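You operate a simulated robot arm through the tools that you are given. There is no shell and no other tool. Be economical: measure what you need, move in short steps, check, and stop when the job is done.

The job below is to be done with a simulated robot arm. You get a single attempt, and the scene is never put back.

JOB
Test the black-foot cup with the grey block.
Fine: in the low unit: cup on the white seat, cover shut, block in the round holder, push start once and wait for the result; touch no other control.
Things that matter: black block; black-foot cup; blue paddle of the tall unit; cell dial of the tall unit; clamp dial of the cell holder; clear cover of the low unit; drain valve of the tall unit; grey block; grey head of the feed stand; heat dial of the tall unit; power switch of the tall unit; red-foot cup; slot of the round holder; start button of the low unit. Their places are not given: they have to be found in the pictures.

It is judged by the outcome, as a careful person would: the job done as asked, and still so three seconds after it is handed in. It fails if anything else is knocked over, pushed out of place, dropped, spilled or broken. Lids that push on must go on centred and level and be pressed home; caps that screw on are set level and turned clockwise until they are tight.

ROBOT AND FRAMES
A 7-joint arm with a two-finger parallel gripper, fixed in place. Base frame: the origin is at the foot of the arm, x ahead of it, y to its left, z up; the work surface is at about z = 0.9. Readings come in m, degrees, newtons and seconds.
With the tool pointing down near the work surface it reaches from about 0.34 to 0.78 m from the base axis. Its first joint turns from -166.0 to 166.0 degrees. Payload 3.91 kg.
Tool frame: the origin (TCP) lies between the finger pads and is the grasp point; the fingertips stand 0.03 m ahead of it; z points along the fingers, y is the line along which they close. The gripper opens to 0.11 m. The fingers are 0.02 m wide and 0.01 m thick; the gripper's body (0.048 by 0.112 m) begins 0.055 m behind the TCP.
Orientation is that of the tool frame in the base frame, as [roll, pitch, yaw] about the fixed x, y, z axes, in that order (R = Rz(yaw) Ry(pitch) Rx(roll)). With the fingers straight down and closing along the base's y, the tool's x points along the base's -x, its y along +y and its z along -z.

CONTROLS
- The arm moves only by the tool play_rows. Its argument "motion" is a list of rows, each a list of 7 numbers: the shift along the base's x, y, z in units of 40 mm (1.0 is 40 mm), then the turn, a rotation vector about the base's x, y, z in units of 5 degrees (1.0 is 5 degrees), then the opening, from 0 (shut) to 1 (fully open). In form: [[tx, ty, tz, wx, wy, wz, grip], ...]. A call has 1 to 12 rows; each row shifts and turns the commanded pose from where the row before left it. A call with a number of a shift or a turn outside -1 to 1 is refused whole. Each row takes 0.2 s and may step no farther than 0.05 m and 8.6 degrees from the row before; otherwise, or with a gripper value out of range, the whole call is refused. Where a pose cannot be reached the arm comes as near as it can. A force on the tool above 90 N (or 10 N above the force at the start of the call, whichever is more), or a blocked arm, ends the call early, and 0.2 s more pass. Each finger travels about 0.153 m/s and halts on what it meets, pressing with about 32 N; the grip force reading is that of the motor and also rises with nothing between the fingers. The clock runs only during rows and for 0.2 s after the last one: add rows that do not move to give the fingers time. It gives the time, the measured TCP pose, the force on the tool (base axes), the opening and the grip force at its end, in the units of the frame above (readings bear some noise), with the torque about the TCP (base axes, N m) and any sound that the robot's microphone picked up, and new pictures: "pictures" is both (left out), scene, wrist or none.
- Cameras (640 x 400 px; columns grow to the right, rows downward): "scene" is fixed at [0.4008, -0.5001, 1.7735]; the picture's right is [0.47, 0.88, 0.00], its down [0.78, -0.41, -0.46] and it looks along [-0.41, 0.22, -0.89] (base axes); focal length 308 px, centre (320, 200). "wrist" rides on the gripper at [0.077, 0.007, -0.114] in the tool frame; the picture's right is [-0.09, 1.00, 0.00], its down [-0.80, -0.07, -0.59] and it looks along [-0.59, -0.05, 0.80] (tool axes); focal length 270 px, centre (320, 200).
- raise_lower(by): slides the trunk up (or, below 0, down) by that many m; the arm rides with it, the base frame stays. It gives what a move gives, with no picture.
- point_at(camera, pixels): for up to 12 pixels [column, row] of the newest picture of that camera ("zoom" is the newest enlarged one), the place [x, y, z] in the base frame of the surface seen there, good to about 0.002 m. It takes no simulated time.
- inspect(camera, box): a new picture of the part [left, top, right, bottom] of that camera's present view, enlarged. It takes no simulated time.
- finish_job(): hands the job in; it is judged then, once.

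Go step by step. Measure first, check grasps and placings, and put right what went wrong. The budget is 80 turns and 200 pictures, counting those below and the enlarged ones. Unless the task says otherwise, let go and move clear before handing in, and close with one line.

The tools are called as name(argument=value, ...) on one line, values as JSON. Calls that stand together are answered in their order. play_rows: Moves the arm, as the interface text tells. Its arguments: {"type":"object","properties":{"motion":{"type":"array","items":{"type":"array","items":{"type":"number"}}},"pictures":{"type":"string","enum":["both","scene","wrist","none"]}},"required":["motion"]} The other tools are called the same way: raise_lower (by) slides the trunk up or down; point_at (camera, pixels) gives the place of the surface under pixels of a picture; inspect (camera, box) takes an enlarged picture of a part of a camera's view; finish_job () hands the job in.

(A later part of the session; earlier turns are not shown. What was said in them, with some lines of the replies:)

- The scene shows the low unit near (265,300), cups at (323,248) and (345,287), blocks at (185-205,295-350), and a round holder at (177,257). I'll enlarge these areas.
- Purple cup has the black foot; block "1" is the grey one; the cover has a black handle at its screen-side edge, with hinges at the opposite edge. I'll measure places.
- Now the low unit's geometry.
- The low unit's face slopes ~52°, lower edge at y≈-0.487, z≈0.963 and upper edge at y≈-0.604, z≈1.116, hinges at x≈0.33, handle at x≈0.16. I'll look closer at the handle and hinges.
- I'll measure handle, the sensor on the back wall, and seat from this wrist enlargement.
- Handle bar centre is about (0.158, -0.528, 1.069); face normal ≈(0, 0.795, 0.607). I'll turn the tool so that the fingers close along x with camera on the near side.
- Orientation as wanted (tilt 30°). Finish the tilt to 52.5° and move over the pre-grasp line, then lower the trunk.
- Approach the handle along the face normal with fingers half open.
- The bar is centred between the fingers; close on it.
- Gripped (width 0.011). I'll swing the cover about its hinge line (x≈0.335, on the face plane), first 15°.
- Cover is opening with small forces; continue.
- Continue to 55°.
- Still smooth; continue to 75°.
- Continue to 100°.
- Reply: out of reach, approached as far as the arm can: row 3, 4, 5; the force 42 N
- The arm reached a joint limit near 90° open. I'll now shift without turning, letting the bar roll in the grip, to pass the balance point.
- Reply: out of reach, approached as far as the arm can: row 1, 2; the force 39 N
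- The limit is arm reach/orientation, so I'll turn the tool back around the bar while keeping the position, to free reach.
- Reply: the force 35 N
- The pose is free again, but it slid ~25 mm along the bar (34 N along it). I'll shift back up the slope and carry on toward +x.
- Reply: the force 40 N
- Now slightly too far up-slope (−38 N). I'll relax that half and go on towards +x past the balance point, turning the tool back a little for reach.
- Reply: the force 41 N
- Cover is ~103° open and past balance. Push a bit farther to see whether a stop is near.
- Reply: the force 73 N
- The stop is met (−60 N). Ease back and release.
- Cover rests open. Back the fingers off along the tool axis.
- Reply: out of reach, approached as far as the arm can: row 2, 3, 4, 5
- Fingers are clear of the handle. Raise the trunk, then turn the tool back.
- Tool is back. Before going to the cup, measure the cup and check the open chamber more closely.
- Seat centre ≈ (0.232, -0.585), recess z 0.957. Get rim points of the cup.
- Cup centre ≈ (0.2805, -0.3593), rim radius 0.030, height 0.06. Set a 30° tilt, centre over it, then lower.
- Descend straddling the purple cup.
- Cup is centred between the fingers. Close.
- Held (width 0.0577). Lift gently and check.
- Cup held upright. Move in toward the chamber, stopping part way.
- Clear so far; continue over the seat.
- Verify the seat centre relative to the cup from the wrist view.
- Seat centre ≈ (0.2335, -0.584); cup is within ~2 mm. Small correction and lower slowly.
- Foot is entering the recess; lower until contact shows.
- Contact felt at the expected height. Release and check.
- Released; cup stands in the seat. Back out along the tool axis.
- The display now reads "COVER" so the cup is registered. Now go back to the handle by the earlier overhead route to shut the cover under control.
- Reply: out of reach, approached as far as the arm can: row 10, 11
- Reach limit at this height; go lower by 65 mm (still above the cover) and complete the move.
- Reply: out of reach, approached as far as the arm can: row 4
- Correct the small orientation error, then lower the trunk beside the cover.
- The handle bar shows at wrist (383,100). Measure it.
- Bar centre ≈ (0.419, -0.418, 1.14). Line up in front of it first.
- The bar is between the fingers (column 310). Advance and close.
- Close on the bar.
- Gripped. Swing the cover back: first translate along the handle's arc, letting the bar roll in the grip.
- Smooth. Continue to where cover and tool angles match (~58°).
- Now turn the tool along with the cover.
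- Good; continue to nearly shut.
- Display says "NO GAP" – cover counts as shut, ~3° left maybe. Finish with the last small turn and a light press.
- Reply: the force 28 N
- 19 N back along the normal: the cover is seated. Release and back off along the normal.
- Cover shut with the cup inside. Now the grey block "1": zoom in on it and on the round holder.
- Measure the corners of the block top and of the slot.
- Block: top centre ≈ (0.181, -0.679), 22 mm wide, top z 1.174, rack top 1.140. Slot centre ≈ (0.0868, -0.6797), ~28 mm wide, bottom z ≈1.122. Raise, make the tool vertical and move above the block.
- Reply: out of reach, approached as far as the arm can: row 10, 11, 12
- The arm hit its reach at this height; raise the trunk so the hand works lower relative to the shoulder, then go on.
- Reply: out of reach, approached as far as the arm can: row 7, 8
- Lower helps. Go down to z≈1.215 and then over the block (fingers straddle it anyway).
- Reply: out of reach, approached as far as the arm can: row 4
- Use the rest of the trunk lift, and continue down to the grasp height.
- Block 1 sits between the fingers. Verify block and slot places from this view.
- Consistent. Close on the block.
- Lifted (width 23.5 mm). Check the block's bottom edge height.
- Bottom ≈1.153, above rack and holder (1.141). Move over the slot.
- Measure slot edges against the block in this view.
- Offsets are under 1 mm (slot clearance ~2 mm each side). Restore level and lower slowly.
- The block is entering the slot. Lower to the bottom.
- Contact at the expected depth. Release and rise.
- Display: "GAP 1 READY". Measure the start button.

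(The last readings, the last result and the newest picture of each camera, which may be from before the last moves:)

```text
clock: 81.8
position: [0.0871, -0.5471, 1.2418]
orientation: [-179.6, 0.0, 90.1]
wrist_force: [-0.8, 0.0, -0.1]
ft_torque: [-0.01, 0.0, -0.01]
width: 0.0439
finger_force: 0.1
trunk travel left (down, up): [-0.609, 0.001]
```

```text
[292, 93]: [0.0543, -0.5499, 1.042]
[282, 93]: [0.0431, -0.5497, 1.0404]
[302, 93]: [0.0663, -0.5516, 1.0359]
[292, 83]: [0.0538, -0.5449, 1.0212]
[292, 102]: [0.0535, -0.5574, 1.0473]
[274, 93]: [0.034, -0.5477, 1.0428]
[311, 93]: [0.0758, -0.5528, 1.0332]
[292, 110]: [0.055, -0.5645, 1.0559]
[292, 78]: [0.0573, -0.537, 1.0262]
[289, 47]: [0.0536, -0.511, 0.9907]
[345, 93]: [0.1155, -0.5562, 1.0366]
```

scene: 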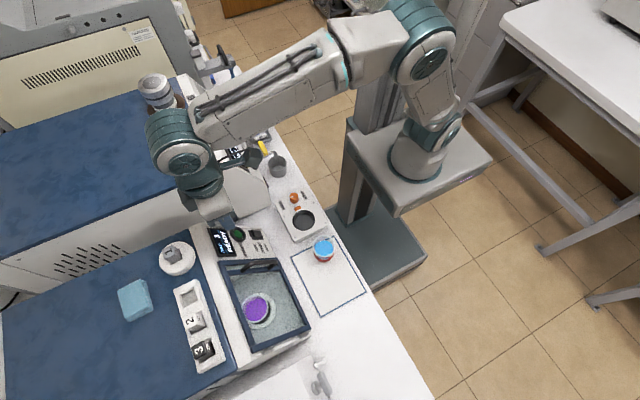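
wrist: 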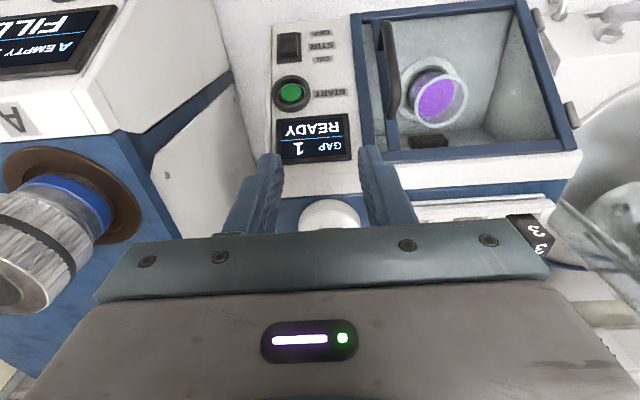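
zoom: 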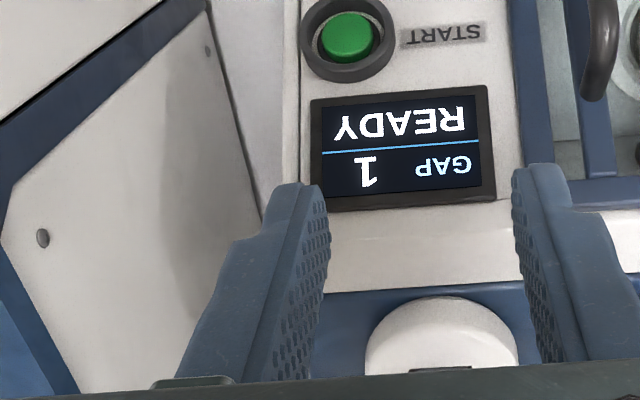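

Button centre ≈ (0.0545, -0.551, 1.041), ~12 mm radius inside a slightly raised bezel. Check the side clearance to the tall unit before pressing.

point_at(camera="wrist", pixels=[[225, 60], [210, 25], [190, 120], [165, 175], [228, 90], [240, 120], [258, 60], [262, 100], [215, 10]])

point_at(camera="scene", pixels=[[265, 208], [245, 205], [255, 170], [240, 217], [203, 232], [262, 190]])

```text
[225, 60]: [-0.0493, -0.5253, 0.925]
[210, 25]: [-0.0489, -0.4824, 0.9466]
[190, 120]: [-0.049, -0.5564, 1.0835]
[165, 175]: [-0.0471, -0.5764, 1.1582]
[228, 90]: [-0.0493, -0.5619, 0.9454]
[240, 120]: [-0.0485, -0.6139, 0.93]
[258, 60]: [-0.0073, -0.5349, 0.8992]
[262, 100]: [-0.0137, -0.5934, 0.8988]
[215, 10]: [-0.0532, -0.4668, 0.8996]
```

```text
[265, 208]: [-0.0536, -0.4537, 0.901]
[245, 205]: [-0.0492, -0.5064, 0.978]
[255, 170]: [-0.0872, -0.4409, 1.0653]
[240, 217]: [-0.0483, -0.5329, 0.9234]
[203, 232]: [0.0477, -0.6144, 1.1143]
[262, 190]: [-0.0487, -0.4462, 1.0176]
```

Tall unit's wall is at x≈-0.049, enough room. Close fingers, tilt ~27° and lower in front of the button.

play_rows(motion=[[-0.2, 0.25, 0, -1, 0, 0, 0], [-0.2, 0.25, 0, -1, 0, 0, 0], [-0.2, 0.25, 0, -1, 0, 0, 0], [-0.2, 0.25, 0, -1, 0, 0, 0], [-0.015, 0.03, 0, -1, 0, 0, 0], [0, 0, 0, -0.5, 0, 0, 0]], pictures="none")

raise_lower(by=-0.15)

play_rows(motion=[[0, 0, 0, 0, 0, 0, 0]], pictures="both")

```text
clock: 83.2
position: [0.0532, -0.507, 1.2411]
orientation: [-179.7, 27.5, 90.1]
wrist_force: [-0.8, -0.8, -0.5]
ft_torque: [-0.01, 0.04, 0.02]
width: 0.0002
finger_force: 32.1
trunk travel left (down, up): [-0.609, 0.001]
```

```text
clock: 84.9
position: [0.0533, -0.5066, 1.0902]
orientation: [-179.7, 27.4, 90.1]
wrist_force: [0.4, 0.2, -0.4]
ft_torque: [-0.02, -0.03, -0.03]
width: 0.0
finger_force: 31.9
trunk travel left (down, up): [-0.459, 0.151]
```

```text
clock: 85.3
position: [0.0535, -0.5067, 1.0912]
orientation: [-179.6, 27.4, 90.2]
wrist_force: [-0.9, -0.1, -0.2]
ft_torque: [-0.04, 0.03, 0.03]
width: 0.0
finger_force: 32.0
trunk travel left (down, up): [-0.459, 0.151]
```

scene: 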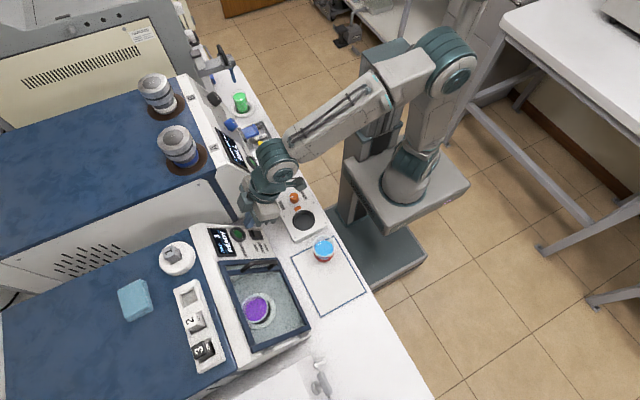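
wrist: 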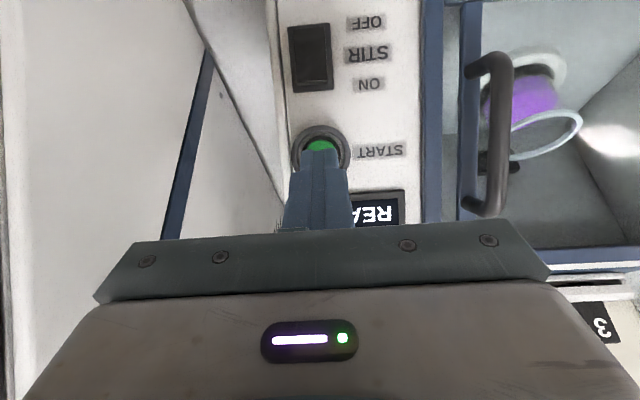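

Approach to ~6 mm from the button, aligned.

play_rows(motion=[[0.02, -0.23, -0.28, 0, 0, 0, 0], [0, -0.23, -0.275, 0, 0, 0, 0], [0, 0, 0, 0, 0, 0, 0]], pictures="wrist")

inspect(camera="wrist", box=[240, 60, 420, 240])

```text
clock: 86.1
position: [0.054, -0.5259, 1.0691]
orientation: [-179.6, 27.4, 90.0]
wrist_force: [0.1, -0.7, 0.3]
ft_torque: [0.01, 0.0, 0.03]
width: 0.0
finger_force: 32.1
trunk travel left (down, up): [-0.459, 0.151]
```

wrist: 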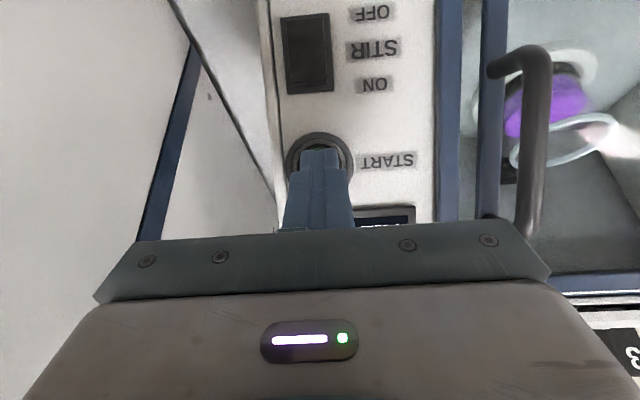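

```text
2.22 times, centred on (330, 150) of wrist
```

zoom: 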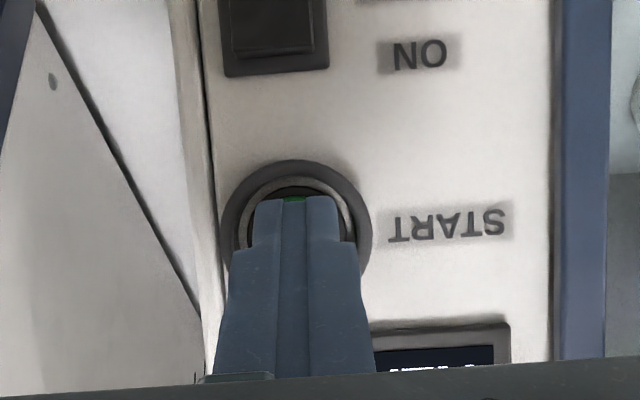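

Aligned over the button. Press in small steps along the normal.

play_rows(motion=[[0, -0.04, -0.03, 0, 0, 0, 0], [0, -0.04, -0.03, 0, 0, 0, 0], [0, -0.04, -0.03, 0, 0, 0, 0]], pictures="none")

```text
clock: 86.9
position: [0.0547, -0.5301, 1.0656]
orientation: [-179.5, 27.3, 89.9]
wrist_force: [-0.5, -0.1, 0.7]
ft_torque: [0.0, 0.03, 0.01]
width: 0.0
finger_force: 32.1
trunk travel left (down, up): [-0.459, 0.151]
```

play_rows(motion=[[0, -0.04, -0.03, 0, 0, 0, 0], [0, -0.04, -0.03, 0, 0, 0, 0]], pictures="scene")

inspect(camera="scene", box=[195, 215, 275, 275])

```text
clock: 87.5
position: [0.0551, -0.5329, 1.0623]
orientation: [-179.6, 27.4, 90.1]
wrist_force: [1.6, 2.8, 2.3]
ft_torque: [0.0, -0.01, 0.04]
width: 0.0
finger_force: 32.0
trunk travel left (down, up): [-0.459, 0.151]
heard: click
```

scene: 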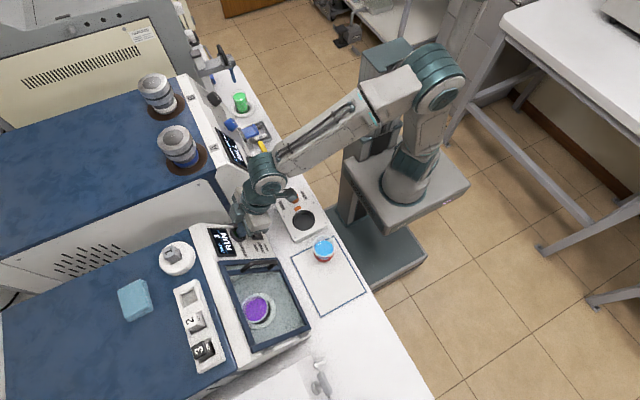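

```text
6.67 times, centred on (235, 245) of scene
```

zoom: 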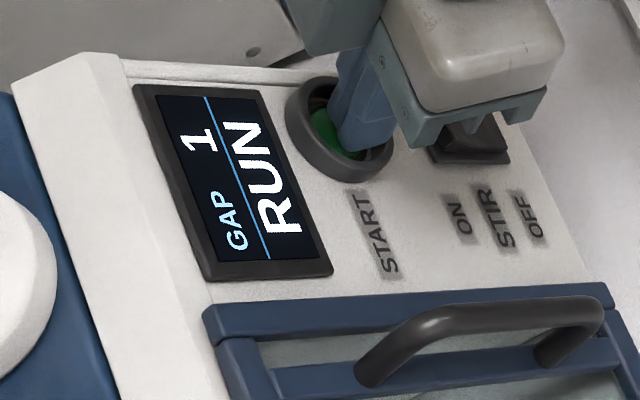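

A click was heard and it shows "RUN". Back straight off along the normal.

play_rows(motion=[[0, 0.2, 0.15, 0, 0, 0, 0], [0, 0.4, 0.4, 0, 0, 0, 0], [0, 0.4, 0.6, 0, 0, 0, 0], [0, 0.4, 0.8, 0, 0, 0, 0], [0, 0.4, 0.8, 0, 0, 0, 0], [0, 0.4, 0.8, 0, 0, 0, 0], [0, 0, 0, 0, 0, 0, 0], [0, 0, 0, 0, 0, 0, 0], [0, 0, 0, 0, 0, 0, 0], [0, 0, 0, 0, 0, 0, 0], [0, 0, 0, 0, 0, 0, 0], [0, 0, 0, 0, 0, 0, 0]], pictures="scene")

inspect(camera="scene", box=[160, 215, 310, 355])

```text
clock: 90.1
position: [0.0548, -0.4446, 1.2042]
orientation: [-179.5, 27.5, 90.1]
wrist_force: [1.2, 0.9, 0.0]
ft_torque: [0.02, -0.05, 0.01]
width: 0.0
finger_force: 32.5
trunk travel left (down, up): [-0.459, 0.151]
```

scene: 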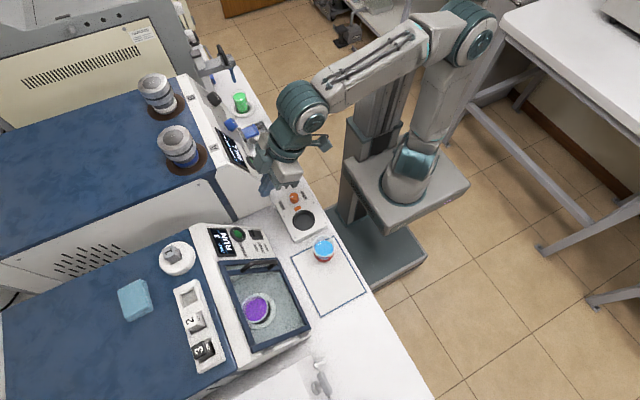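

```text
2.86 times, centred on (235, 285) of scene
```

zoom: 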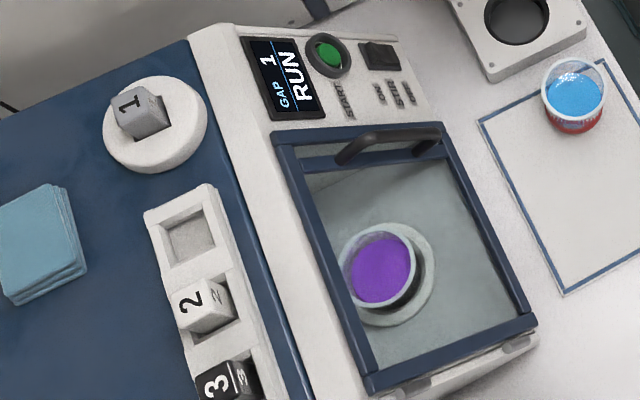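

Still "RUN". Wait without moving.

play_rows(motion=[[0, 0, 0, 0, 0, 0, 0.1], [0, 0, 0, 0, 0, 0, 0.1], [0, 0, 0, 0, 0, 0, 0.1], [0, 0, 0, 0, 0, 0, 0.1], [0, 0, 0, 0, 0, 0, 0.1], [0, 0, 0, 0, 0, 0, 0.1], [0, 0, 0, 0, 0, 0, 0.1], [0, 0, 0, 0, 0, 0, 0.1], [0, 0, 0, 0, 0, 0, 0.1], [0, 0, 0, 0, 0, 0, 0.1], [0, 0, 0, 0, 0, 0, 0.1], [0, 0, 0, 0, 0, 0, 0.1]], pictures="none")

play_rows(motion=[[0, 0, 0, 0, 0, 0, 0.1], [0, 0, 0, 0, 0, 0, 0.1], [0, 0, 0, 0, 0, 0, 0.1], [0, 0, 0, 0, 0, 0, 0.1], [0, 0, 0, 0, 0, 0, 0.1], [0, 0, 0, 0, 0, 0, 0.1], [0, 0, 0, 0, 0, 0, 0.1], [0, 0, 0, 0, 0, 0, 0.1], [0, 0, 0, 0, 0, 0, 0.1], [0, 0, 0, 0, 0, 0, 0.1], [0, 0, 0, 0, 0, 0, 0.1], [0, 0, 0, 0, 0, 0, 0.1]], pictures="scene")

inspect(camera="scene", box=[195, 215, 275, 275])

```text
clock: 92.7
position: [0.055, -0.4461, 1.2038]
orientation: [-179.6, 27.3, 90.1]
wrist_force: [-0.9, 0.5, 0.5]
ft_torque: [-0.02, 0.0, -0.01]
width: 0.0111
finger_force: 0.0
trunk travel left (down, up): [-0.459, 0.151]
```

```text
clock: 95.3
position: [0.0541, -0.4454, 1.2048]
orientation: [-179.4, 27.3, 90.0]
wrist_force: [0.8, -0.7, -0.6]
ft_torque: [-0.01, 0.02, 0.02]
width: 0.0109
finger_force: 0.1
trunk travel left (down, up): [-0.459, 0.151]
```

scene: 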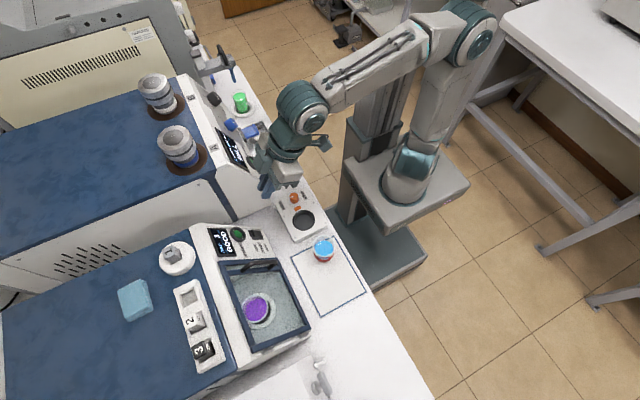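

```text
6.67 times, centred on (235, 245) of scene
```

zoom: 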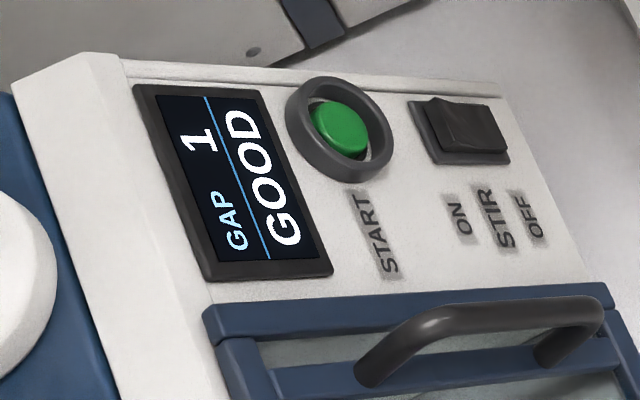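

The display shows the result "GAP 1 / GOOD", and the arm is clear. Handing in.

finish_job()

```text
The job is handed in.
```

The black-foot cup was tested with the grey block (1) in the low unit. Start was pushed once, and the display reads "GAP 1 GOOD".
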